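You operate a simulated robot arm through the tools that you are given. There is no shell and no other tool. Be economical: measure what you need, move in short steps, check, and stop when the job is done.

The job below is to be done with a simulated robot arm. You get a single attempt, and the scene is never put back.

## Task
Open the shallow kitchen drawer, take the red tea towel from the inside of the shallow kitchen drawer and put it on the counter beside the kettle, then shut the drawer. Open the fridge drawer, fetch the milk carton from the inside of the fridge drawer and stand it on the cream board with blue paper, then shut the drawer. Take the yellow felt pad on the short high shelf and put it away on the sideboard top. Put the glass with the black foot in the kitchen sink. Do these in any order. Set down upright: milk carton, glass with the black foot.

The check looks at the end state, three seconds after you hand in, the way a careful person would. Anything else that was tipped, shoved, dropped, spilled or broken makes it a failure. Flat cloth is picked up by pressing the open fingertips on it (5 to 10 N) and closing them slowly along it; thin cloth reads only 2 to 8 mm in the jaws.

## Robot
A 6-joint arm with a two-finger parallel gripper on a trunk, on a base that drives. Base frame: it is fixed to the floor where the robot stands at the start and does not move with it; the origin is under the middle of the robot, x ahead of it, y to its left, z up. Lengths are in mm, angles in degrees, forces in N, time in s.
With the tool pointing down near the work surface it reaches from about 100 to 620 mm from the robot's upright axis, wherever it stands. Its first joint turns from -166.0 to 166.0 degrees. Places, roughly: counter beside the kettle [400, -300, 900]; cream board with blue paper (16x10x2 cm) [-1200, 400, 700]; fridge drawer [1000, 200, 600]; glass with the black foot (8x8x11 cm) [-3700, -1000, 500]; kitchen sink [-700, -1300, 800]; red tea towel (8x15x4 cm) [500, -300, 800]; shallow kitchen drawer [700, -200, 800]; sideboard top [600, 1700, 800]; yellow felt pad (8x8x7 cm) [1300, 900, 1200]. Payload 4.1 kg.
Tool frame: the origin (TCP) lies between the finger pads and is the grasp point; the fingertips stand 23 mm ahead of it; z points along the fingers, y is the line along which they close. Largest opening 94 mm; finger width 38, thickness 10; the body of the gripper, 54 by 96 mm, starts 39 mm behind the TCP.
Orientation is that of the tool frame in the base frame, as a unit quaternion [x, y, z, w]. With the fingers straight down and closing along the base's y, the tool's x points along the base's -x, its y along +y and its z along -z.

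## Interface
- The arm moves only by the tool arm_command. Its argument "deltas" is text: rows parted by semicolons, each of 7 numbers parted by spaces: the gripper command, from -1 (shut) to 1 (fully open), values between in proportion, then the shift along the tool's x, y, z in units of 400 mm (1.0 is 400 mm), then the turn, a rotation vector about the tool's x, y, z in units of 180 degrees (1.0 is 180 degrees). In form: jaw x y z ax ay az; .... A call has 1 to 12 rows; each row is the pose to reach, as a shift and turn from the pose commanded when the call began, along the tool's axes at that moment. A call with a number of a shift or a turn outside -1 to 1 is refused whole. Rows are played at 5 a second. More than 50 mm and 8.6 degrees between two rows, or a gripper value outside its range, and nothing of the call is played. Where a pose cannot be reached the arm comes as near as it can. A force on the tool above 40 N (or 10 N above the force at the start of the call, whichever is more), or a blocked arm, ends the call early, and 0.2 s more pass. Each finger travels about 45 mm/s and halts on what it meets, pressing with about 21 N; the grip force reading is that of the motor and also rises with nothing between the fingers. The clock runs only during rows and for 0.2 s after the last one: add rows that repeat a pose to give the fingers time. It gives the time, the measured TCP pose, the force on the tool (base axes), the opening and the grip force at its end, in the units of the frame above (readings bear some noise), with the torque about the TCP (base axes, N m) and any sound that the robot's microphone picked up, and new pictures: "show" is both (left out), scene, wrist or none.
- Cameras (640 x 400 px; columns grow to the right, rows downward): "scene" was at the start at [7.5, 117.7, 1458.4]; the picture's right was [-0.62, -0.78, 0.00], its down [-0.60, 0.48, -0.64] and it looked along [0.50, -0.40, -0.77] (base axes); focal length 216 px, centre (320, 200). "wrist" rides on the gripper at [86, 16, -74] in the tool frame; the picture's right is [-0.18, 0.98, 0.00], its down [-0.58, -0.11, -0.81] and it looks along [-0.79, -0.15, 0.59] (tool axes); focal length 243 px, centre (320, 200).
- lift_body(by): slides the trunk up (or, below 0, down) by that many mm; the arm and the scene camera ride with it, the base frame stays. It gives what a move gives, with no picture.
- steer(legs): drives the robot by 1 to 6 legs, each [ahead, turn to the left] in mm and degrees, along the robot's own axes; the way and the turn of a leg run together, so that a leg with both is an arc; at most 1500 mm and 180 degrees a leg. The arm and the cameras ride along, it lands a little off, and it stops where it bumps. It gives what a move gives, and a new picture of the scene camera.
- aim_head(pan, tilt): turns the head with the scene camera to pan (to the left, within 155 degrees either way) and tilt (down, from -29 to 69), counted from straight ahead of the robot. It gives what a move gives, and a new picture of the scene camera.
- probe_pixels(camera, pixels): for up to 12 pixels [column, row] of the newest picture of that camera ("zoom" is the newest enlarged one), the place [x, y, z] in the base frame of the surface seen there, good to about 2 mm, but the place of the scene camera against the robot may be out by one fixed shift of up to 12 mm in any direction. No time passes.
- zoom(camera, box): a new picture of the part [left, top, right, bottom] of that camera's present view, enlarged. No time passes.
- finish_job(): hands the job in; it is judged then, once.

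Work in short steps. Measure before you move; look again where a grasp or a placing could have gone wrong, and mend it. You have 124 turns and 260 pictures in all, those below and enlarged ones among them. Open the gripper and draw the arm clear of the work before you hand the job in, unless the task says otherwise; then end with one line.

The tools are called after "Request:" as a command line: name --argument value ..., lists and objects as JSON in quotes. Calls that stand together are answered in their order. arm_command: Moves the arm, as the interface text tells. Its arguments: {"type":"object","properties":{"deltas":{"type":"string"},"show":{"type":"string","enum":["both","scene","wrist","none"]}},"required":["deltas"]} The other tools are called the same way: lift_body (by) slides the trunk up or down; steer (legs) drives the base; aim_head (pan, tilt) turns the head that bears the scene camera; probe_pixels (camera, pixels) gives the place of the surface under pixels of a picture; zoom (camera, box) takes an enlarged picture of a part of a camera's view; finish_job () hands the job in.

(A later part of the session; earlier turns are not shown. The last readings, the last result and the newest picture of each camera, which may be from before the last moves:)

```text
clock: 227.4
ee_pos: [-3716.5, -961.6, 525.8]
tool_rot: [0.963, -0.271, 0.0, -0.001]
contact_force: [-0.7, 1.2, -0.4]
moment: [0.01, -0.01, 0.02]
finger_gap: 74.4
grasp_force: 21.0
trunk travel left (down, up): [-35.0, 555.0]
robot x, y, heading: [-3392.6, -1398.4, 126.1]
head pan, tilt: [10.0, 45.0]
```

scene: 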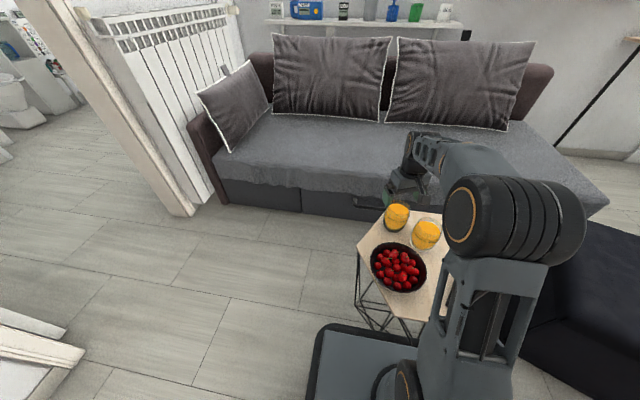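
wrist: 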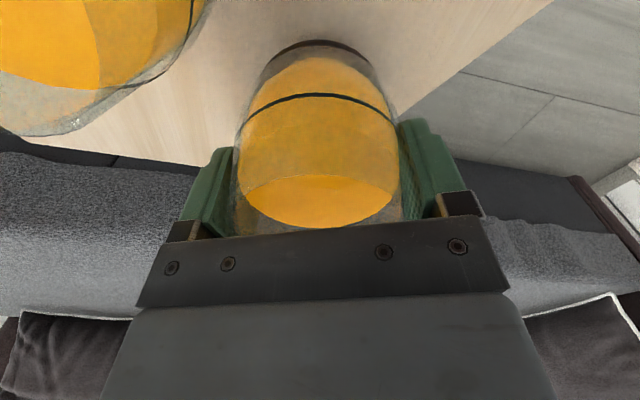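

Glass held (74.4 mm). Clamp, then lift with the trunk.

Request:
arm_command --deltas "-1 0 0 0 0 0 0; -1 0 0 0 0 0 0; -1 0 0 -0.02 0 0 0; -1 0 0 -0.05 0 0 0" --show "none"

Request:
lift_body --by 150

Request:
lift_body --by 300

Request:
aim_head --pan 0 --tilt 50

```text
clock: 228.4
ee_pos: [-3714.4, -962.8, 546.8]
tool_rot: [0.962, -0.272, 0.0, 0.0]
contact_force: [-0.7, -0.6, -2.6]
moment: [0.02, 0.03, 0.02]
finger_gap: 72.0
grasp_force: 21.6
trunk travel left (down, up): [-35.0, 555.0]
robot x, y, heading: [-3391.7, -1401.9, 125.7]
head pan, tilt: [10.0, 45.0]
```

```text
clock: 230.1
ee_pos: [-3715.8, -961.7, 695.7]
tool_rot: [0.963, -0.271, 0.0, 0.0]
contact_force: [0.2, 0.4, -1.7]
moment: [-0.01, 0.04, 0.0]
finger_gap: 72.2
grasp_force: 21.1
trunk travel left (down, up): [-185.0, 405.0]
robot x, y, heading: [-3390.7, -1401.0, 125.7]
head pan, tilt: [10.0, 45.0]
```

```text
clock: 233.1
ee_pos: [-3714.6, -962.7, 996.0]
tool_rot: [0.962, -0.273, 0.001, 0.0]
contact_force: [-0.4, 0.3, -1.4]
moment: [0.0, 0.0, -0.01]
finger_gap: 72.2
grasp_force: 21.6
trunk travel left (down, up): [-485.0, 105.0]
robot x, y, heading: [-3392.0, -1401.4, 125.8]
head pan, tilt: [10.0, 45.0]
```

```text
clock: 233.8
ee_pos: [-3716.7, -962.3, 996.3]
tool_rot: [0.963, -0.271, 0.0, -0.001]
contact_force: [-0.2, 1.5, -1.8]
moment: [0.0, -0.01, -0.02]
finger_gap: 72.0
grasp_force: 21.2
trunk travel left (down, up): [-485.0, 105.0]
robot x, y, heading: [-3391.6, -1400.0, 125.7]
head pan, tilt: [0.0, 50.0]
```

scene: 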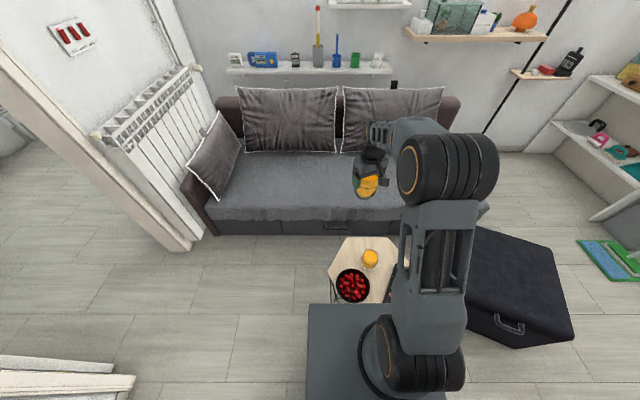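

Glass is level and juice intact. Back out 400 mm, fold the arm in slowly, raise a little.

Request:
steer --legs '[[-400, 0]]'

Request:
arm_command --deltas "-1 0.03 0.0125 0 0 0 0.009; -1 0.07 0.028 0 0 0 0.02; -1 0.11 0.045 0 0 0 0.033; -1 0.15 0.06 0 0 0 0.045; -1 0.19 0.077 0 0 0 0.057; -1 0.23 0.093 0 0 0 0.07; -1 0.26 0.105 0 0 0 0.078; -1 0.278 0.1125 0 0 0 0.083" --show "none"

Request:
lift_body --by 90

Request:
steer --legs '[[0, -89.7], [1120, 0], [1100, 0]]'

```text
clock: 236.3
ee_pos: [-3481.6, -1282.6, 996.3]
tool_rot: [0.961, -0.276, 0.0, 0.001]
contact_force: [-0.1, -0.3, -1.6]
moment: [0.01, -0.01, 0.01]
finger_gap: 72.0
grasp_force: 20.9
trunk travel left (down, up): [-485.0, 105.0]
robot x, y, heading: [-3160.5, -1723.8, 125.3]
head pan, tilt: [0.0, 50.0]
```

scene: 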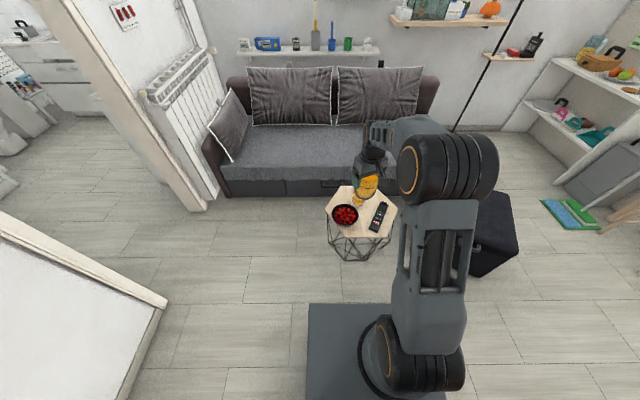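

```text
clock: 238.1
ee_pos: [-3410.3, -1379.6, 996.3]
tool_rot: [0.917, -0.399, 0.0, 0.0]
contact_force: [0.6, 0.1, -2.2]
moment: [0.0, 0.0, 0.02]
finger_gap: 72.3
grasp_force: 21.0
trunk travel left (down, up): [-485.0, 105.0]
robot x, y, heading: [-3160.5, -1723.8, 125.3]
head pan, tilt: [0.0, 50.0]
```

```text
clock: 239.4
ee_pos: [-3411.0, -1380.0, 1086.8]
tool_rot: [0.917, -0.399, 0.0, 0.001]
contact_force: [0.7, 0.6, -0.6]
moment: [0.0, -0.03, 0.03]
finger_gap: 72.0
grasp_force: 20.8
trunk travel left (down, up): [-575.0, 15.0]
robot x, y, heading: [-3157.1, -1723.5, 125.3]
head pan, tilt: [0.0, 50.0]
```

```text
clock: 254.3
ee_pos: [-993.0, -171.1, 1086.9]
tool_rot: [-0.376, 0.927, 0.0, -0.001]
contact_force: [-0.3, 0.4, -1.3]
moment: [0.02, 0.01, 0.01]
finger_gap: 71.9
grasp_force: 21.4
trunk travel left (down, up): [-575.0, 15.0]
robot x, y, heading: [-1332.7, -432.5, 36.4]
head pan, tilt: [0.0, 50.0]
```

scene: 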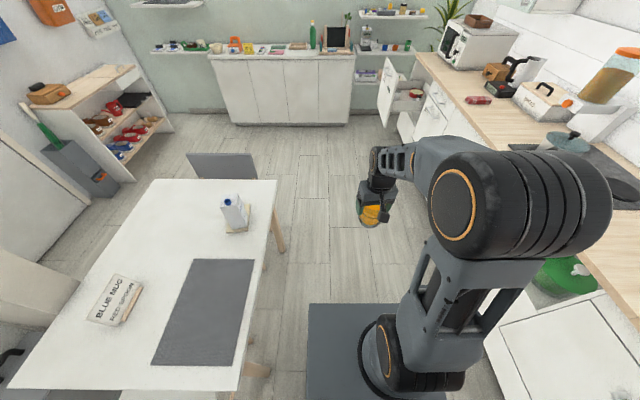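

At s≈-1332, right by the sink. Turn right to face it and look.

Request:
steer --legs '[[0, -90.4]]'

Request:
aim_head --pan 15 --tilt 40

```text
clock: 258.5
ee_pos: [-1075.7, -766.7, 1087.2]
tool_rot: [0.389, 0.921, 0.0, 0.0]
contact_force: [-0.2, 0.0, -2.1]
moment: [0.02, 0.01, 0.03]
finger_gap: 72.1
grasp_force: 21.2
trunk travel left (down, up): [-575.0, 15.0]
robot x, y, heading: [-1331.5, -425.0, -53.3]
head pan, tilt: [0.0, 50.0]
```

scene: 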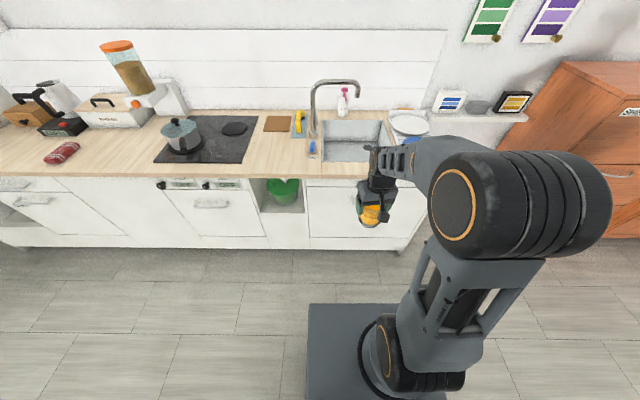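

```text
clock: 259.3
ee_pos: [-1074.5, -768.5, 1086.4]
tool_rot: [0.389, 0.921, 0.0, 0.0]
contact_force: [-0.2, 0.8, -2.1]
moment: [-0.04, -0.01, 0.0]
finger_gap: 72.0
grasp_force: 20.5
trunk travel left (down, up): [-575.0, 15.0]
robot x, y, heading: [-1327.9, -432.0, -53.7]
head pan, tilt: [15.0, 40.0]
```

scene: 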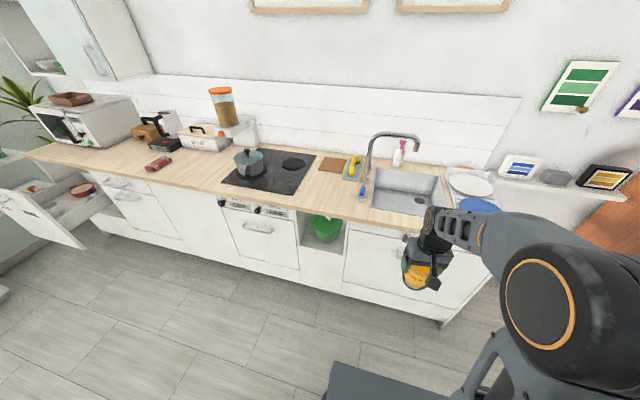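

Request:
zoom --camera "scene" --box '[340, 120, 500, 220]'

```text
4.00 times, centred on (420, 170) of scene
```

zoom: 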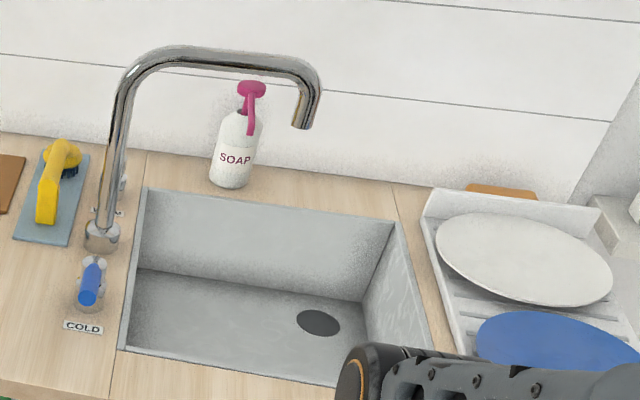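

Request:
probe_pixels --camera "zoom" --pixels '[[145, 190], [398, 222], [122, 348], [430, 345], [320, 322], [230, 310], [140, 300], [300, 120], [200, 55], [105, 230], [365, 295], [150, 268]]'

Request:
probe_pixels --camera "zoom" --pixels '[[110, 380], [320, 380], [90, 285], [310, 75], [128, 75], [300, 350]]'

```text
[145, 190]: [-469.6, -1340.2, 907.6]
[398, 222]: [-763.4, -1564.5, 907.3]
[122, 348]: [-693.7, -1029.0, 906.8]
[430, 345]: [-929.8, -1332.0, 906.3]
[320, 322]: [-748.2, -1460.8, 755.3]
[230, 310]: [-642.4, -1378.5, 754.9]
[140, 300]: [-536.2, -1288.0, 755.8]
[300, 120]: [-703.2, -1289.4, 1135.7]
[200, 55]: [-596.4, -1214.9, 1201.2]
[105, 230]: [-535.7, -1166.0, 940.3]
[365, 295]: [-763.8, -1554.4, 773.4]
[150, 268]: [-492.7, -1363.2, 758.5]
```

```text
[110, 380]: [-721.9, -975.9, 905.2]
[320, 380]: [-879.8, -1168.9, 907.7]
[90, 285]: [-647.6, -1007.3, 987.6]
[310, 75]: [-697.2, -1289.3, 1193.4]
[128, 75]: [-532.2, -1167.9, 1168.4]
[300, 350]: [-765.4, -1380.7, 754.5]
```

Sink bowl: s −1535…−1168, d −450…−62, floor z≈749; faucet spout at s −1324, d −268. I'll set the glass at s≈−1400, d≈−160. First turn the tool so the camera points right.

Request:
arm_command --deltas "-1 0 0 0 0 0 -0.03; -1 0 0 0 0 0 -0.07; -1 0 0 0 0 0 -0.11; -1 0 0 0 0 0 -0.15; -1 0 0 0 0 0 -0.19; -1 0 0 0 0 0 -0.23; -1 0 0 0 0 0 -0.27; -1 0 0 0 0 0 -0.31; -1 0 0 0 0 0 -0.35; -1 0 0 0 0 0 -0.39; -1 0 0 0 0 0 -0.43; -1 0 0 0 0 0 -0.454" --show "none"

Request:
steer --legs '[[404, 0]]'

```text
clock: 261.9
ee_pos: [-1075.9, -769.1, 1085.7]
tool_rot: [-0.311, 0.95, 0.0, 0.0]
contact_force: [0.0, -0.4, -1.1]
moment: [-0.01, 0.01, -0.01]
finger_gap: 72.1
grasp_force: 21.2
trunk travel left (down, up): [-575.0, 15.0]
robot x, y, heading: [-1331.3, -427.4, -53.6]
head pan, tilt: [15.0, 40.0]
```

```text
clock: 264.4
ee_pos: [-839.9, -1093.2, 1084.8]
tool_rot: [-0.307, 0.952, 0.0, 0.0]
contact_force: [0.5, 0.2, -1.3]
moment: [0.01, 0.01, -0.01]
finger_gap: 72.2
grasp_force: 21.3
trunk travel left (down, up): [-575.0, 15.0]
robot x, y, heading: [-1093.8, -755.5, -54.3]
head pan, tilt: [15.0, 40.0]
```

scene: 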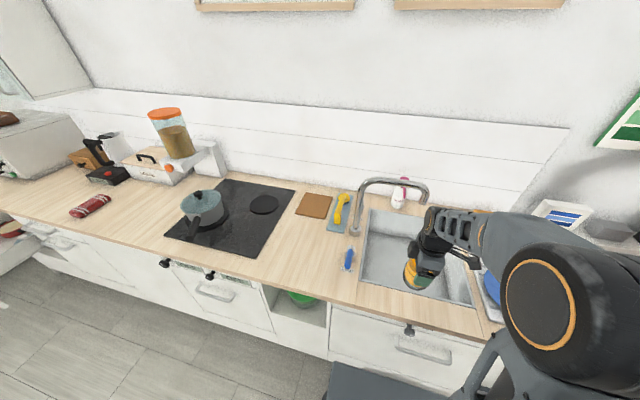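

Move to s≈−1395, d≈−165 over the bowl, slowly.

Request:
arm_command --deltas "-1 0.02 -0.04 0 0 0 0; -1 0.05 -0.09 0 0 0 0; -1 0.08 -0.15 0 0 0 0; -1 0.11 -0.21 0 0 0 0; -1 0.145 -0.27 0 0 0 0; -1 0.17 -0.32 0 0 0 0; -1 0.1825 -0.343 0 0 0 0; -1 0.1825 -0.343 0 0 0 0" --show "both"

```text
clock: 266.2
ee_pos: [-817.8, -1249.1, 1086.3]
tool_rot: [-0.307, 0.952, 0.0, 0.0]
contact_force: [-0.5, 0.6, -1.8]
moment: [0.01, 0.01, 0.01]
finger_gap: 71.9
grasp_force: 21.3
trunk travel left (down, up): [-575.0, 15.0]
robot x, y, heading: [-1091.6, -754.4, -54.1]
head pan, tilt: [15.0, 40.0]
```

scene: 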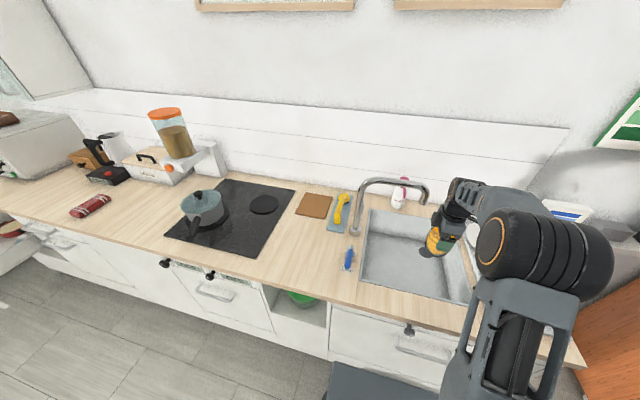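
wrist: 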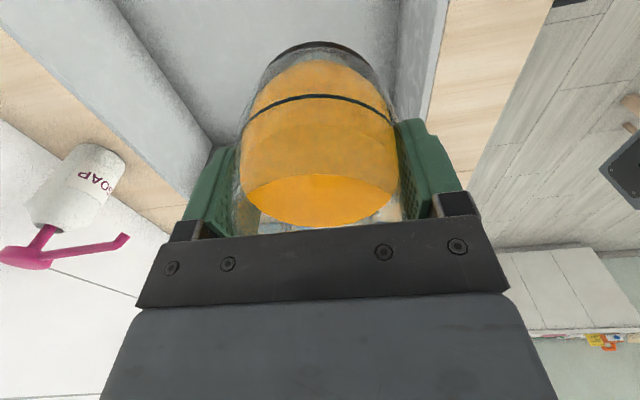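

Over the bowl. Before lowering the trunk I check where the elbow and forearm are relative to the dish rack.

Request:
probe_pixels --camera "scene" --pixels '[[490, 240], [545, 270], [600, 260], [510, 205], [470, 190], [480, 320], [570, 300]]'

```text
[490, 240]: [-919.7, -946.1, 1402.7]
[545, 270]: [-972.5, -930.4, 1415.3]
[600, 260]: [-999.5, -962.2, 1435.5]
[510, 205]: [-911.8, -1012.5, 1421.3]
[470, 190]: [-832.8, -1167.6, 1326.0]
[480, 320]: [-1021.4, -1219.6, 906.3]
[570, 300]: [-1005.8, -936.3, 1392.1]
```

Elbow is at z≈1400, so lowering is safe. Lower 245 mm by trunk.

Request:
lift_body --by -150

Request:
lift_body --by -95

Request:
arm_command --deltas "-1 0 0 0.01 0 0 0; -1 0 0 0.02 0 0 0; -1 0 0 0.027 0 0 0; -1 0 0 0.027 0 0 0" --show "both"

```text
clock: 267.9
ee_pos: [-818.4, -1248.7, 937.1]
tool_rot: [-0.307, 0.952, -0.001, 0.0]
contact_force: [0.3, 0.6, -2.0]
moment: [-0.02, -0.03, -0.03]
finger_gap: 72.3
grasp_force: 21.0
trunk travel left (down, up): [-425.0, 165.0]
robot x, y, heading: [-1094.5, -754.1, -54.2]
head pan, tilt: [15.0, 40.0]
```

```text
clock: 269.2
ee_pos: [-818.1, -1248.3, 842.0]
tool_rot: [-0.307, 0.952, 0.0, 0.0]
contact_force: [-0.3, 0.7, -1.4]
moment: [0.04, -0.01, 0.02]
finger_gap: 71.7
grasp_force: 21.3
trunk travel left (down, up): [-330.0, 260.0]
robot x, y, heading: [-1096.9, -753.3, -53.7]
head pan, tilt: [15.0, 40.0]
```

```text
clock: 270.2
ee_pos: [-818.3, -1248.5, 831.4]
tool_rot: [-0.306, 0.952, 0.001, 0.0]
contact_force: [0.4, 0.6, -1.0]
moment: [0.0, 0.01, -0.02]
finger_gap: 72.2
grasp_force: 21.4
trunk travel left (down, up): [-330.0, 260.0]
robot x, y, heading: [-1094.4, -752.2, -53.7]
head pan, tilt: [15.0, 40.0]
```

scene: 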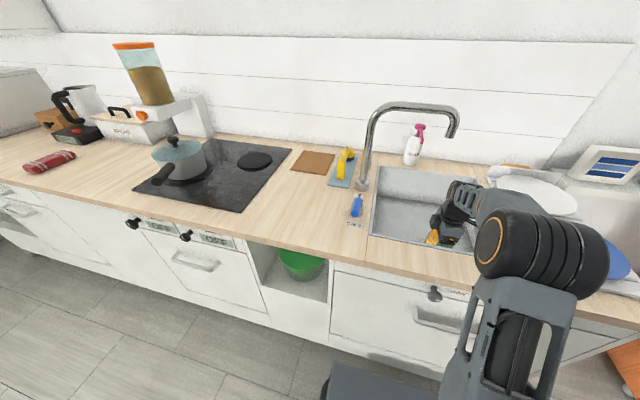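
wrist: 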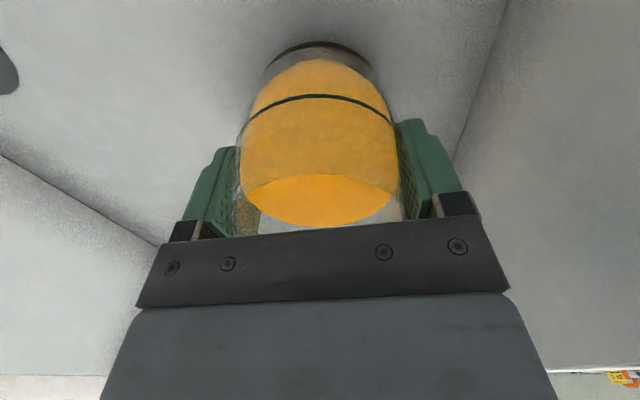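

Not in contact yet (−1 N). Lower in ~1.5 mm rows until touch.

Request:
arm_command --deltas "-1 0 0 0.003 0 0 0; -1 0 0 0.006 0 0 0; -1 0 0 0.009 0 0 0; -1 0 0 0.012 0 0 0" --show "none"

Request:
probe_pixels --camera "wrist" --pixels '[[150, 150], [430, 80], [320, 40]]'

```text
clock: 271.2
ee_pos: [-817.0, -1248.8, 828.5]
tool_rot: [-0.306, 0.952, -0.002, -0.001]
contact_force: [1.7, 0.2, 17.4]
moment: [0.02, 0.01, 0.02]
finger_gap: 72.4
grasp_force: 20.9
trunk travel left (down, up): [-330.0, 260.0]
robot x, y, heading: [-1095.4, -751.0, -53.9]
head pan, tilt: [15.0, 40.0]
```

```text
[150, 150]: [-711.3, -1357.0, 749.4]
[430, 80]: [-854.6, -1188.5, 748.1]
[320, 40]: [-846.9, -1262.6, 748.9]
```

Firm contact (17 N). Ease 1 mm, open, and rise straight.

Request:
arm_command --deltas "-1 0 0 -0.003 0 0 0; 0.6 0 0 -0.003 0 0 0; 0.7 0 0 -0.003 0 0 0; 0.9 0 0 -0.003 0 0 0; 0.9 0 0 -0.003 0 0 0; 0.9 0 0 -0.003 0 0 0; 0.9 0 0 -0.05 0 0 0; 0.9 0 0 -0.12 0 0 0; 0.9 0 0 -0.2 0 0 0; 0.9 0 0 -0.3 0 0 0; 0.9 0 0 -0.4 0 0 0; 0.9 0 0 -0.5 0 0 0" --show "both"

```text
clock: 273.8
ee_pos: [-818.3, -1250.4, 1028.2]
tool_rot: [-0.307, 0.952, 0.001, 0.0]
contact_force: [0.3, -0.7, -0.5]
moment: [-0.01, -0.02, -0.01]
finger_gap: 89.3
grasp_force: 0.0
trunk travel left (down, up): [-330.0, 260.0]
robot x, y, heading: [-1094.0, -757.0, -54.0]
head pan, tilt: [15.0, 40.0]
```

scene: 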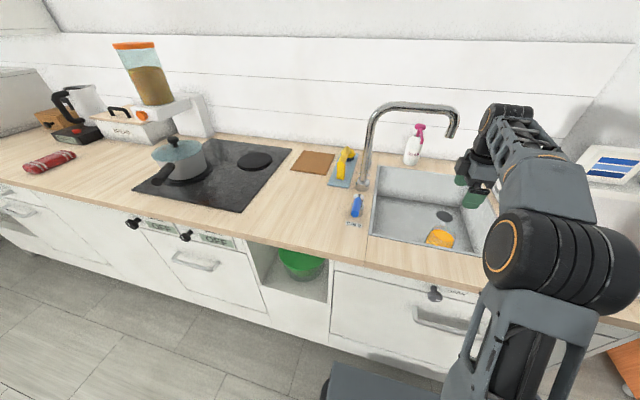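
wrist: 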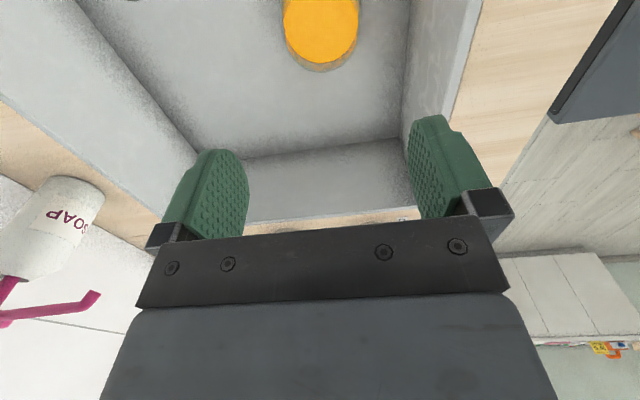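

Glass stands upright in the bowl, juice intact. Now back out, re-orient the tool, and reverse along the aisle to the fridge drawer in one go, then view the shelf.

Request:
steer --legs '[[-400, 0]]'

Request:
arm_command --deltas "0 -0.014 0.03 0 0 0 0.0417; 0 -0.0275 0.059 0 0 0 0.0833; -1 -0.041 0.088 0 0 0 0.125; -1 -0.055 0.1175 0 0 0 0.167; -1 -0.069 0.147 0 0 0 0.208; -1 -0.0825 0.176 0 0 0 0.25; -1 -0.096 0.206 0 0 0 0.292; -1 -0.11 0.235 0 0 0 0.333; -1 -0.124 0.264 0 0 0 0.375; -1 -0.1375 0.294 0 0 0 0.417; -1 -0.151 0.323 0 0 0 0.458; -1 -0.165 0.3525 0 0 0 0.5" --show "none"

Request:
steer --legs '[[0, -90], [-1115, 0], [-1115, 0], [0, 90]]'

Request:
lift_body --by 260

Request:
aim_head --pan 60 --tilt 30

Request:
zoom --camera "scene" --box '[240, 60, 560, 260]'

Request:
aim_head --pan 5 --tilt 50

```text
clock: 276.3
ee_pos: [-1051.1, -931.1, 1027.4]
tool_rot: [-0.305, 0.952, 0.0, 0.0]
contact_force: [0.9, 0.2, -0.2]
moment: [0.02, -0.02, 0.01]
finger_gap: 89.4
grasp_force: 0.0
trunk travel left (down, up): [-330.0, 260.0]
robot x, y, heading: [-1328.3, -434.5, -53.9]
head pan, tilt: [15.0, 40.0]
```

scene: 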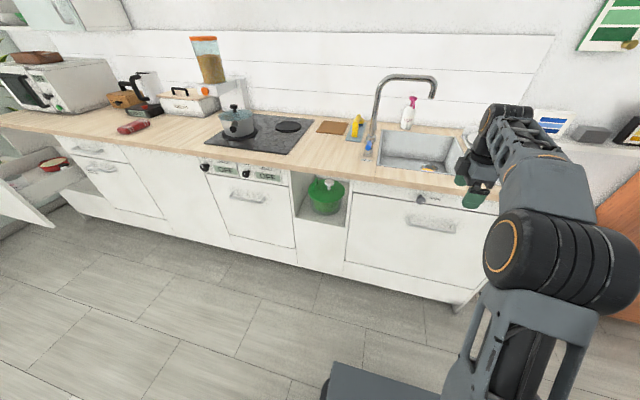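

```text
clock: 278.9
ee_pos: [-1082.1, -778.4, 1028.4]
tool_rot: [0.459, 0.888, 0.0, 0.0]
contact_force: [0.0, 0.6, 0.1]
moment: [-0.01, 0.03, -0.02]
finger_gap: 0.0
grasp_force: 21.1
trunk travel left (down, up): [-330.0, 260.0]
robot x, y, heading: [-1325.5, -433.8, -54.1]
head pan, tilt: [15.0, 40.0]
```

```text
clock: 297.5
ee_pos: [716.4, 506.0, 1027.5]
tool_rot: [0.47, 0.883, 0.0, 0.0]
contact_force: [0.2, 0.3, 0.4]
moment: [-0.01, -0.01, 0.0]
finger_gap: 0.0
grasp_force: 21.3
trunk travel left (down, up): [-330.0, 260.0]
robot x, y, heading: [478.9, 858.6, -55.6]
head pan, tilt: [15.0, 40.0]
```

scene: 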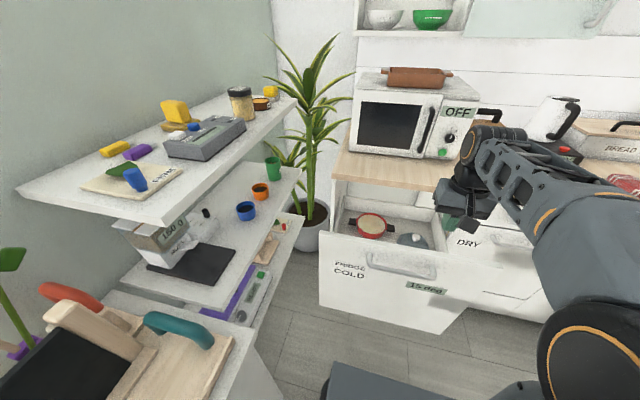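

```text
clock: 300.1
ee_pos: [716.8, 505.2, 1287.0]
tool_rot: [0.469, 0.883, 0.0, 0.0]
contact_force: [-0.7, 1.5, 0.4]
moment: [0.02, -0.04, 0.02]
finger_gap: 0.1
grasp_force: 21.0
trunk travel left (down, up): [-590.0, 0.0]
robot x, y, heading: [482.4, 855.6, -55.6]
head pan, tilt: [15.0, 40.0]
```

```text
clock: 301.3
ee_pos: [715.7, 503.9, 1287.8]
tool_rot: [0.469, 0.883, 0.0, 0.0]
contact_force: [0.0, 0.5, -0.9]
moment: [0.0, 0.01, -0.02]
finger_gap: 0.0
grasp_force: 21.2
trunk travel left (down, up): [-590.0, 0.0]
robot x, y, heading: [482.7, 855.7, -55.4]
head pan, tilt: [60.0, 30.0]
```

scene: 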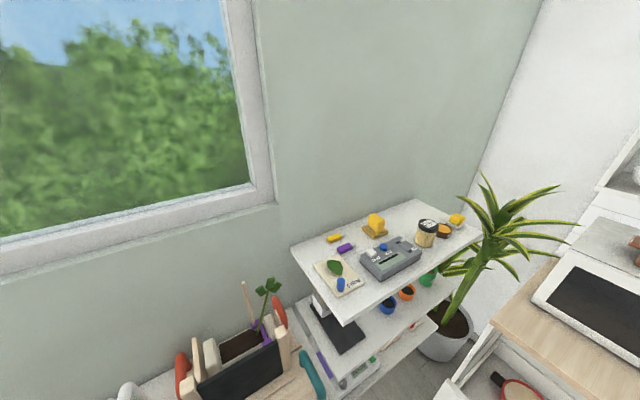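

```text
2.00 times, centred on (400, 160) of scene
```

zoom: 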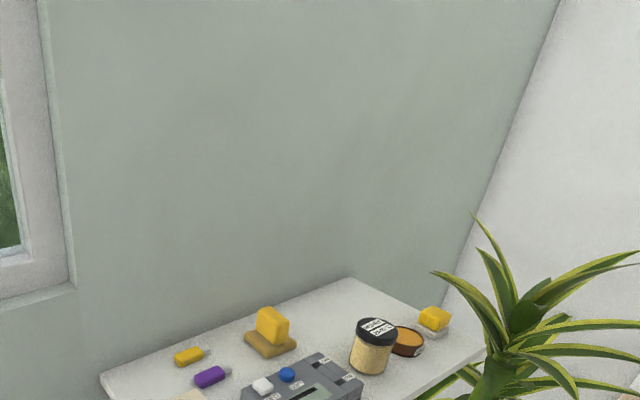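

```text
clock: 302.5
ee_pos: [715.8, 504.9, 1288.0]
tool_rot: [0.469, 0.883, 0.0, 0.0]
contact_force: [-0.4, 0.6, -0.2]
moment: [0.0, -0.03, -0.02]
finger_gap: 0.0
grasp_force: 21.2
trunk travel left (down, up): [-590.0, 0.0]
robot x, y, heading: [478.5, 856.4, -56.1]
head pan, tilt: [5.0, 50.0]
```

scene: 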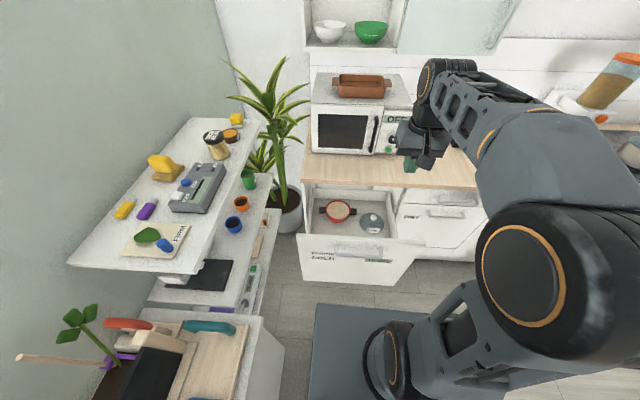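

Drawer and shelf are in view; pad candidate is the yellow block on the tan base at (165,165). I zoom on it, then lower the closed fingers in front of the fridge handle and push the drawer shut by driving, finishing with a force-limited arm push.

Request:
zoom --camera "scene" --box '[120, 105, 264, 195]'

Request:
probe_pixels --camera "zoom" --pixels '[[195, 240], [165, 235], [230, 270], [150, 220], [200, 215], [270, 290], [150, 300], [205, 335], [515, 60], [350, 320], [110, 290], [300, 245]]'

Request:
steer --legs '[[0, 1.8]]'

Request:
lift_body --by -260

Request:
arm_command --deltas "-1 0.08 0 0 0 0 0; -1 0.165 0 0 0 0 0; -1 0.25 0 0 0 0 0; -1 0.25 0 0.09 0 0 0; -1 0.25 0 0.18 0 0 0; -1 0.25 0 0.27 0 0 0; -1 0.25 0 0.36 0 0 0; -1 0.25 0 0.45 0 0 0; -1 0.25 0 0.53 0 0 0; -1 0.25 0 0.53 0 0 0" --show "none"

Request:
steer --legs '[[350, 0]]'

Request:
arm_command --deltas "-1 -0.012 0 0 0 0 0; -1 -0.024 0 0 0 0 0; -1 -0.036 0 0 0 0 0; -1 -0.048 0 0 0 0 0; -1 -0.06 0 0 0 0 0; -1 -0.072 0 0 0 0 0; -1 -0.084 0 0 0 0 0" --show "scene"

```text
4.44 times, centred on (192, 150) of scene
```

zoom: 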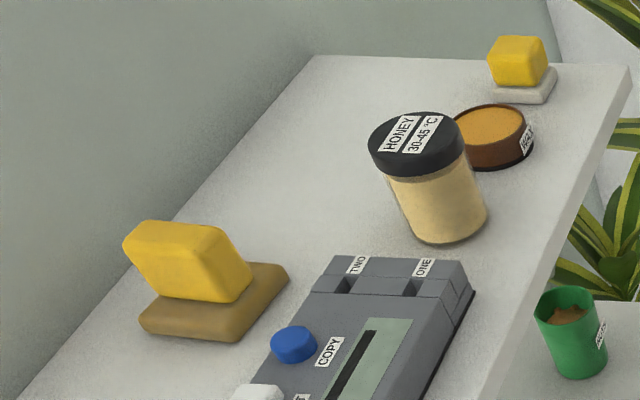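

```text
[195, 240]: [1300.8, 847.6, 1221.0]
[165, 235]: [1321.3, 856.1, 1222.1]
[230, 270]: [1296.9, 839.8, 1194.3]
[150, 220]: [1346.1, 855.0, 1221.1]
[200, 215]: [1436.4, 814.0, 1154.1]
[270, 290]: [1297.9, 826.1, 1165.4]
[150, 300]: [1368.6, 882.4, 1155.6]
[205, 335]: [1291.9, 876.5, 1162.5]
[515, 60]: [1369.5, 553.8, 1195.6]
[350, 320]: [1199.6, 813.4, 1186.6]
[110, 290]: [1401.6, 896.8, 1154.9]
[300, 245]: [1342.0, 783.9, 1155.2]
```

```text
clock: 303.3
ee_pos: [727.2, 513.1, 1287.5]
tool_rot: [0.455, 0.89, 0.0, 0.0]
contact_force: [-0.3, 0.7, 0.8]
moment: [-0.02, 0.03, 0.02]
finger_gap: 0.0
grasp_force: 21.0
trunk travel left (down, up): [-590.0, 0.0]
robot x, y, heading: [481.4, 857.4, -53.8]
head pan, tilt: [5.0, 50.0]
```

scene: 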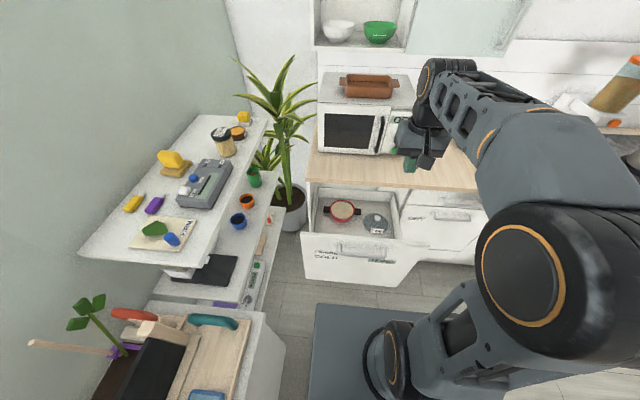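

```text
clock: 305.9
ee_pos: [726.4, 513.2, 1028.6]
tool_rot: [0.456, 0.89, 0.0, 0.0]
contact_force: [-0.5, -0.2, -0.3]
moment: [0.03, -0.03, 0.02]
finger_gap: 0.1
grasp_force: 20.9
trunk travel left (down, up): [-330.0, 260.0]
robot x, y, heading: [480.7, 858.5, -53.7]
head pan, tilt: [5.0, 50.0]
```

```text
clock: 308.1
ee_pos: [669.1, 596.1, 814.3]
tool_rot: [0.456, 0.89, -0.001, 0.0]
contact_force: [-0.1, -0.8, 0.2]
moment: [0.01, -0.02, -0.02]
finger_gap: 0.0
grasp_force: 21.5
trunk travel left (down, up): [-330.0, 260.0]
robot x, y, heading: [479.6, 855.3, -54.0]
head pan, tilt: [5.0, 50.0]
```

```text
clock: 310.4
ee_pos: [873.0, 316.7, 814.8]
tool_rot: [0.455, 0.891, 0.0, 0.0]
contact_force: [0.3, 0.3, -0.4]
moment: [-0.05, 0.01, 0.0]
finger_gap: 0.0
grasp_force: 20.9
trunk travel left (down, up): [-330.0, 260.0]
robot x, y, heading: [685.2, 577.5, -53.6]
head pan, tilt: [5.0, 50.0]
```

scene: 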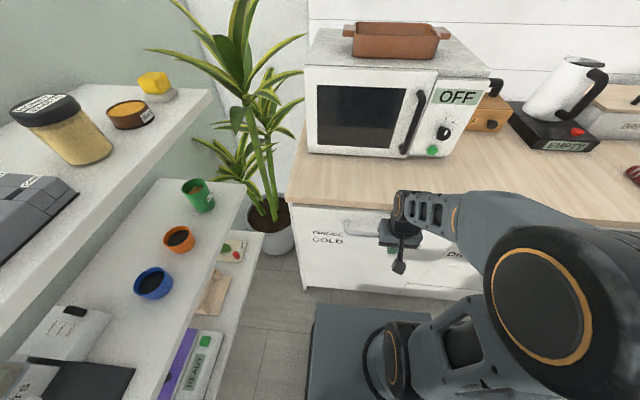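

```text
clock: 312.0
ee_pos: [893.6, 289.9, 814.5]
tool_rot: [0.454, 0.891, 0.001, -0.001]
contact_force: [-4.8, 4.8, -0.5]
moment: [-0.35, -0.41, -0.15]
finger_gap: 0.2
grasp_force: 21.2
trunk travel left (down, up): [-330.0, 260.0]
robot x, y, heading: [685.1, 575.6, -53.8]
head pan, tilt: [5.0, 50.0]
```

scene: 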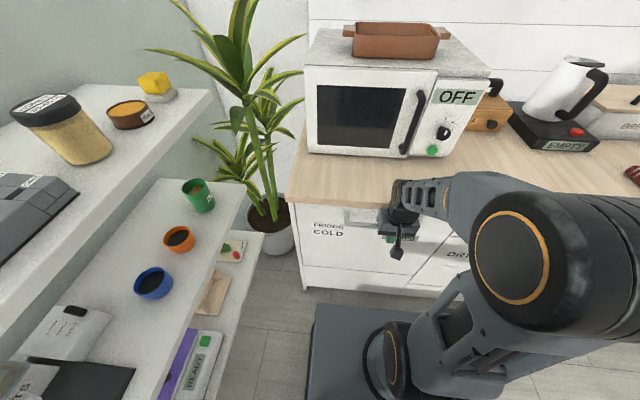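

The drawer is nearly/fully shut (d 72, contact felt). I press it home, retreat, raise everything, back away, turn toward the shelf and bring the open gripper above the pad for a wrist look.

Request:
arm_command --deltas "-1 -0.008 0 0 0 0 0; -1 -0.016 0 0 0 0 0; -1 -0.024 0 0 0 0 0" --show "none"

Request:
arm_command --deltas "-1 0.1 0 0 0 0 0; -1 0.2 0 0 0 0 0; -1 0.2 0 -0.1 0 0 0; -1 0.2 0 -0.2 0 0 0; -1 0.2 0 -0.3 0 0 0; -1 0.2 0 -0.4 0 0 0; -1 0.2 0 -0.5 0 0 0" --show "scene"

Request:
lift_body --by 260

Request:
steer --legs '[[-135, 0], [0, 67], [175, 0]]'

Request:
arm_command --deltas "1 0 0 -0.06 0 0 0; 1 0 0 -0.12 0 0 0; 1 -0.09 0 -0.12 0 0 0; 1 -0.18 0 -0.12 0 0 0; 1 -0.27 0 -0.12 0 0 0; 1 -0.36 0 -0.12 0 0 0; 1 -0.45 0 -0.12 0 0 0; 1 -0.54 0 -0.12 0 0 0; 1 -0.54 0 -0.12 0 0 0" --show "both"

```text
clock: 312.6
ee_pos: [894.5, 290.2, 813.7]
tool_rot: [0.456, 0.89, 0.002, -0.005]
contact_force: [-11.9, 19.4, 12.6]
moment: [-2.03, -1.27, -0.21]
finger_gap: 0.2
grasp_force: 20.9
trunk travel left (down, up): [-330.0, 260.0]
robot x, y, heading: [683.7, 581.6, -53.2]
head pan, tilt: [5.0, 50.0]
stopped in row 2: the force on the tool passed its limit (the readings are from after the stop); the commanded pose is now the measured one
```

```text
clock: 314.2
ee_pos: [850.4, 353.9, 1012.3]
tool_rot: [0.455, 0.89, 0.002, -0.004]
contact_force: [0.4, -0.3, -0.2]
moment: [-0.02, 0.01, 0.02]
finger_gap: 0.1
grasp_force: 21.3
out of reach, approached as far as the arm can: row 2
trunk travel left (down, up): [-330.0, 260.0]
robot x, y, heading: [683.9, 579.6, -53.5]
head pan, tilt: [5.0, 50.0]
```

scene: 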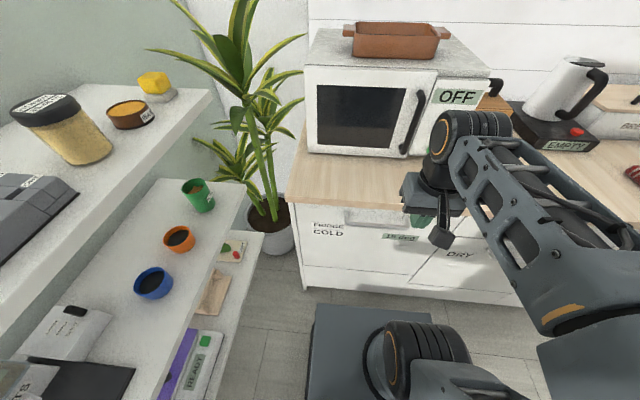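

```text
clock: 316.8
ee_pos: [850.4, 354.5, 1273.7]
tool_rot: [0.455, 0.89, 0.002, -0.004]
contact_force: [-0.4, -0.8, 0.6]
moment: [-0.02, -0.02, 0.01]
finger_gap: 0.0
grasp_force: 20.8
trunk travel left (down, up): [-590.0, 0.0]
robot x, y, heading: [682.6, 580.8, -53.7]
head pan, tilt: [5.0, 50.0]
```

```text
clock: 321.9
ee_pos: [947.5, 781.3, 1272.2]
tool_rot: [-0.141, 0.99, -0.002, -0.005]
contact_force: [0.5, -0.7, -0.6]
moment: [0.0, 0.01, 0.0]
finger_gap: 0.0
grasp_force: 20.6
trunk travel left (down, up): [-590.0, 0.0]
robot x, y, heading: [684.9, 696.1, 16.8]
head pan, tilt: [5.0, 50.0]
stopped in leg 3: the robot was blocked; the commanded pose is now the measured one
```

scene: 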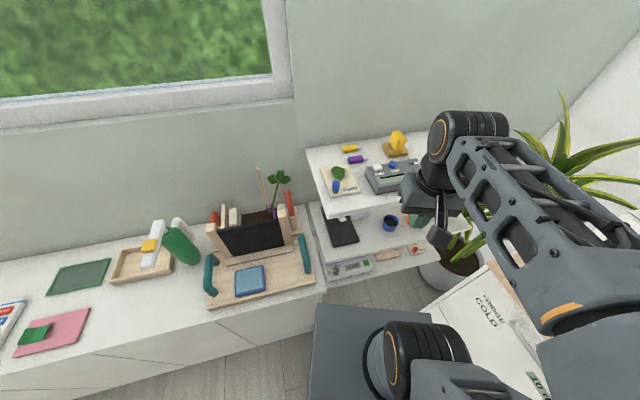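

```text
clock: 323.9
ee_pos: [1154.0, 843.5, 1319.5]
tool_rot: [-0.14, 0.99, -0.001, -0.006]
contact_force: [-0.1, -0.2, 0.4]
moment: [-0.01, -0.02, 0.0]
finger_gap: 93.9
grasp_force: 0.0
trunk travel left (down, up): [-590.0, 0.0]
robot x, y, heading: [685.2, 696.3, 16.5]
head pan, tilt: [5.0, 50.0]
```

scene: 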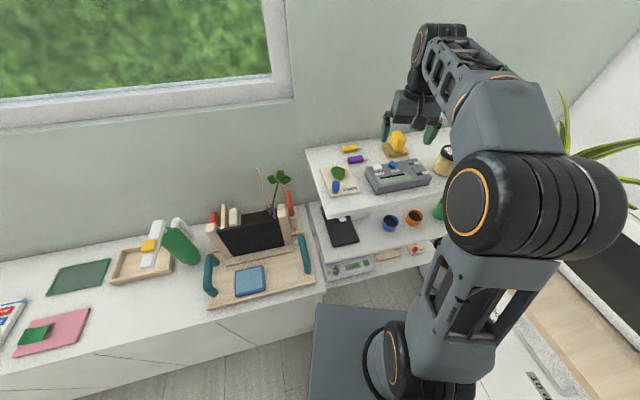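
wrist: 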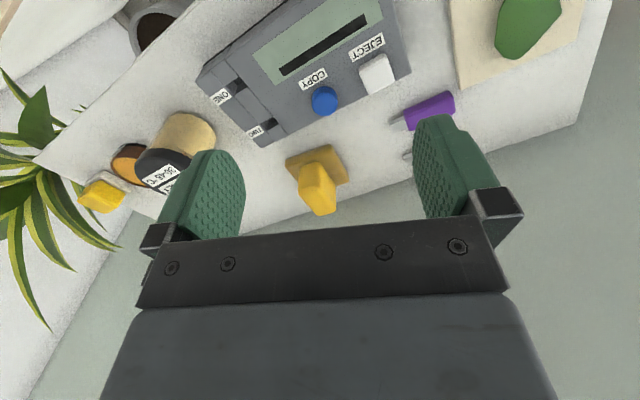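

The base was stopped by the sideboard corner; the pad (yellow block on tan base) is at (318,185) in the wrist view. I probe it, retract the arm and re-approach around the corner.

Request:
probe_pixels --camera "wrist" --pixels '[[312, 172], [302, 190], [318, 205], [334, 198], [326, 165], [300, 165], [290, 162], [333, 150], [345, 180], [308, 182], [322, 190], [190, 140]]'

Request:
arm_command --deltas "1 0.1 0 0 0 0 0; 1 0.2 0 0 0 0 0; 1 0.3 0 0 0 0 0; 1 0.4 0 0 0 0 0; 1 0.48 0 0 0 0 0" --show "none"

Request:
steer --legs '[[-120, 0], [0, -15.5], [200, 0], [0, 17.6]]'

```text
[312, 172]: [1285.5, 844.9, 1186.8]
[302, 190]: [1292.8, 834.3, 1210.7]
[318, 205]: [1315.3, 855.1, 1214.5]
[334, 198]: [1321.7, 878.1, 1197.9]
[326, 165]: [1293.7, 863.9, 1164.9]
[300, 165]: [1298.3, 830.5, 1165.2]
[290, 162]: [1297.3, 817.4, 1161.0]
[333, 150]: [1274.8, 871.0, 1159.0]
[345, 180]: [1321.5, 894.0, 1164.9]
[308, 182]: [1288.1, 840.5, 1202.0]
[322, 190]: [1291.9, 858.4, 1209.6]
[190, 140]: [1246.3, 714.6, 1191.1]
```

```text
clock: 325.1
ee_pos: [969.1, 788.3, 1319.3]
tool_rot: [-0.14, 0.99, -0.001, -0.006]
contact_force: [0.0, 0.5, 0.0]
moment: [-0.03, -0.01, 0.02]
finger_gap: 94.3
grasp_force: 0.0
trunk travel left (down, up): [-590.0, 0.0]
robot x, y, heading: [679.2, 698.2, 16.6]
head pan, tilt: [5.0, 50.0]
```

```text
clock: 329.6
ee_pos: [1051.2, 770.5, 1318.0]
tool_rot: [-0.16, 0.987, -0.001, -0.006]
contact_force: [0.5, 0.5, 0.4]
moment: [-0.01, 0.0, -0.01]
finger_gap: 93.8
grasp_force: 0.1
trunk travel left (down, up): [-590.0, 0.0]
robot x, y, heading: [764.6, 665.3, 19.1]
head pan, tilt: [5.0, 50.0]
stopped in leg 4: the robot was blocked; the commanded pose is now the measured one
```

scene: 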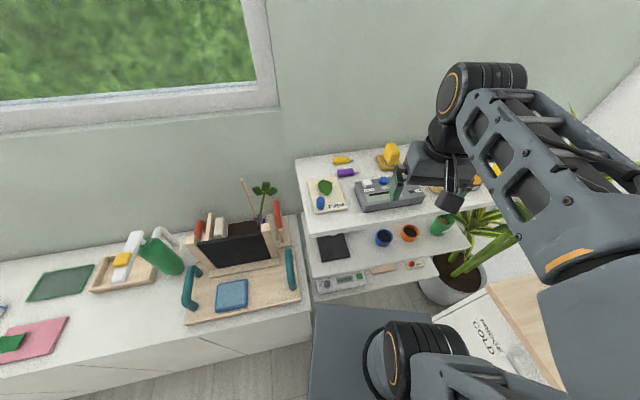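

Robot is placed well (range 581). Extend over the pad at (1314,856), z still 1318, and look from the wrist.

Request:
arm_command --deltas "0.5 -0.087 0 0 0 0 0; 0.5 -0.173 -0.001 0 0 0 0; 0.5 -0.26 -0.002 0 0 0 0; 0.5 -0.346 -0.002 0 0 0 0; 0.5 -0.432 -0.003 0 0 0 0; 0.5 -0.519 -0.004 0 0 0 0; 0.5 -0.605 -0.004 0 0 0 0; 0.5 -0.6915 -0.005 0 0 0 0; 0.5 -0.6915 -0.005 0.1 0 0 0; 0.5 -0.6915 -0.005 0.1 0 0 0" --show "both"

```text
clock: 331.8
ee_pos: [1314.8, 854.4, 1276.7]
tool_rot: [-0.159, 0.987, -0.001, -0.005]
contact_force: [0.3, 0.0, -0.2]
moment: [-0.02, 0.0, 0.0]
finger_gap: 70.6
grasp_force: 0.0
trunk travel left (down, up): [-590.0, 0.0]
robot x, y, heading: [765.1, 669.2, 19.3]
head pan, tilt: [5.0, 50.0]
```

scene: 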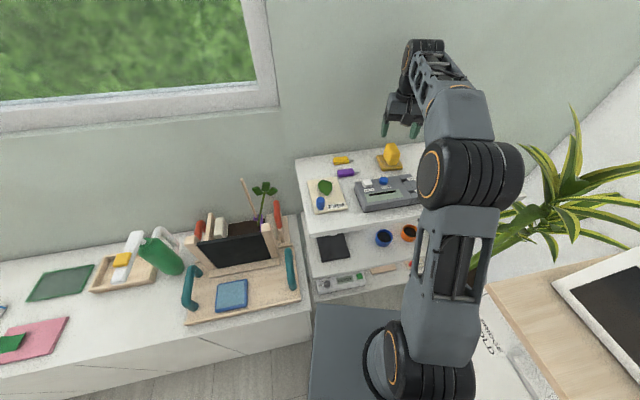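
wrist: 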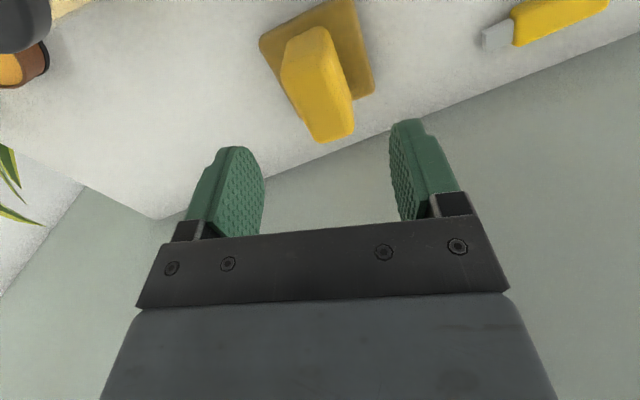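

The TCP axis falls right on the block's top (320,104); it is turned about 8°. Turn, descend to z≈1195, grip and lift; also probe the free area on the sideboard.

Request:
probe_pixels --camera "scene" --pixels '[[125, 315], [150, 300], [170, 325], [90, 310], [100, 340], [65, 330], [188, 305], [60, 275], [98, 285], [150, 275], [130, 340], [20, 390]]'

Request:
arm_command --deltas "0.5 0 0 0.03 0 0 -0.02; 0.5 0 0 0.08 0 0 -0.047; 0.5 0 0 0.14 0 0 -0.047; 0.5 0 0 0.204 0 0 -0.047; 0.5 0 0 0.204 0 0 -0.047; 0.1 0 0 0.204 0 0 -0.047; -0.3 0 0 0.204 0 0 -0.047; -1 0 0 0.204 0 0 -0.047; -1 0 0 0.204 0 0 -0.047; -1 0 0 0.17 0 0 -0.047; -1 0 0 0.08 0 0 -0.047; -1 0 0 -0.03 0 0 -0.047" --show "both"

```text
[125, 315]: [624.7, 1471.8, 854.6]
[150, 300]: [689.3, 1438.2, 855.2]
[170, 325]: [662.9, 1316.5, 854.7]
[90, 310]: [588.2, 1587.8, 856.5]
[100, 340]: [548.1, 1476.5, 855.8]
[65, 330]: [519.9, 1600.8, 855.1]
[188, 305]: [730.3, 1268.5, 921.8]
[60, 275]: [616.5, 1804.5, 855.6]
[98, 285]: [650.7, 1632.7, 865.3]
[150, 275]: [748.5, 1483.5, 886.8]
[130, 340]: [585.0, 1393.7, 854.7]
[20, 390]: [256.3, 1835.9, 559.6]
```

```text
clock: 334.4
ee_pos: [1315.5, 855.6, 1286.4]
tool_rot: [-0.232, 0.973, -0.001, -0.007]
contact_force: [0.3, -0.2, -0.1]
moment: [0.02, 0.01, 0.03]
finger_gap: 31.6
grasp_force: 21.0
trunk travel left (down, up): [-590.0, 0.0]
robot x, y, heading: [763.8, 669.2, 18.8]
head pan, tilt: [5.0, 50.0]
```

scene: 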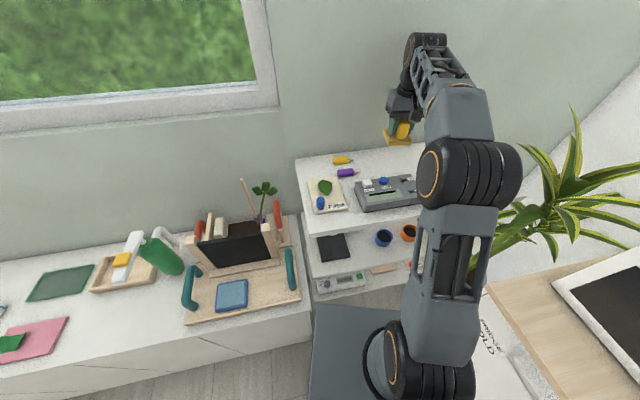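
wrist: 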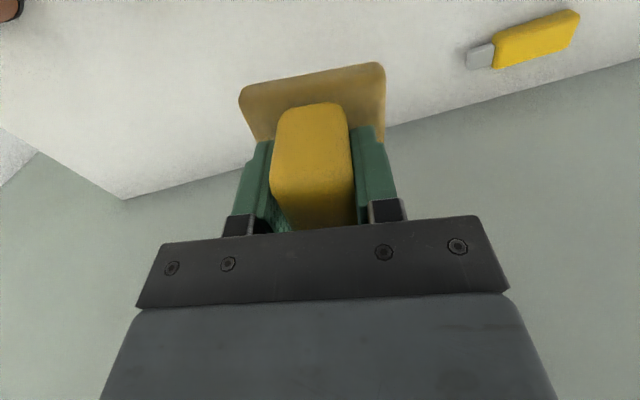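

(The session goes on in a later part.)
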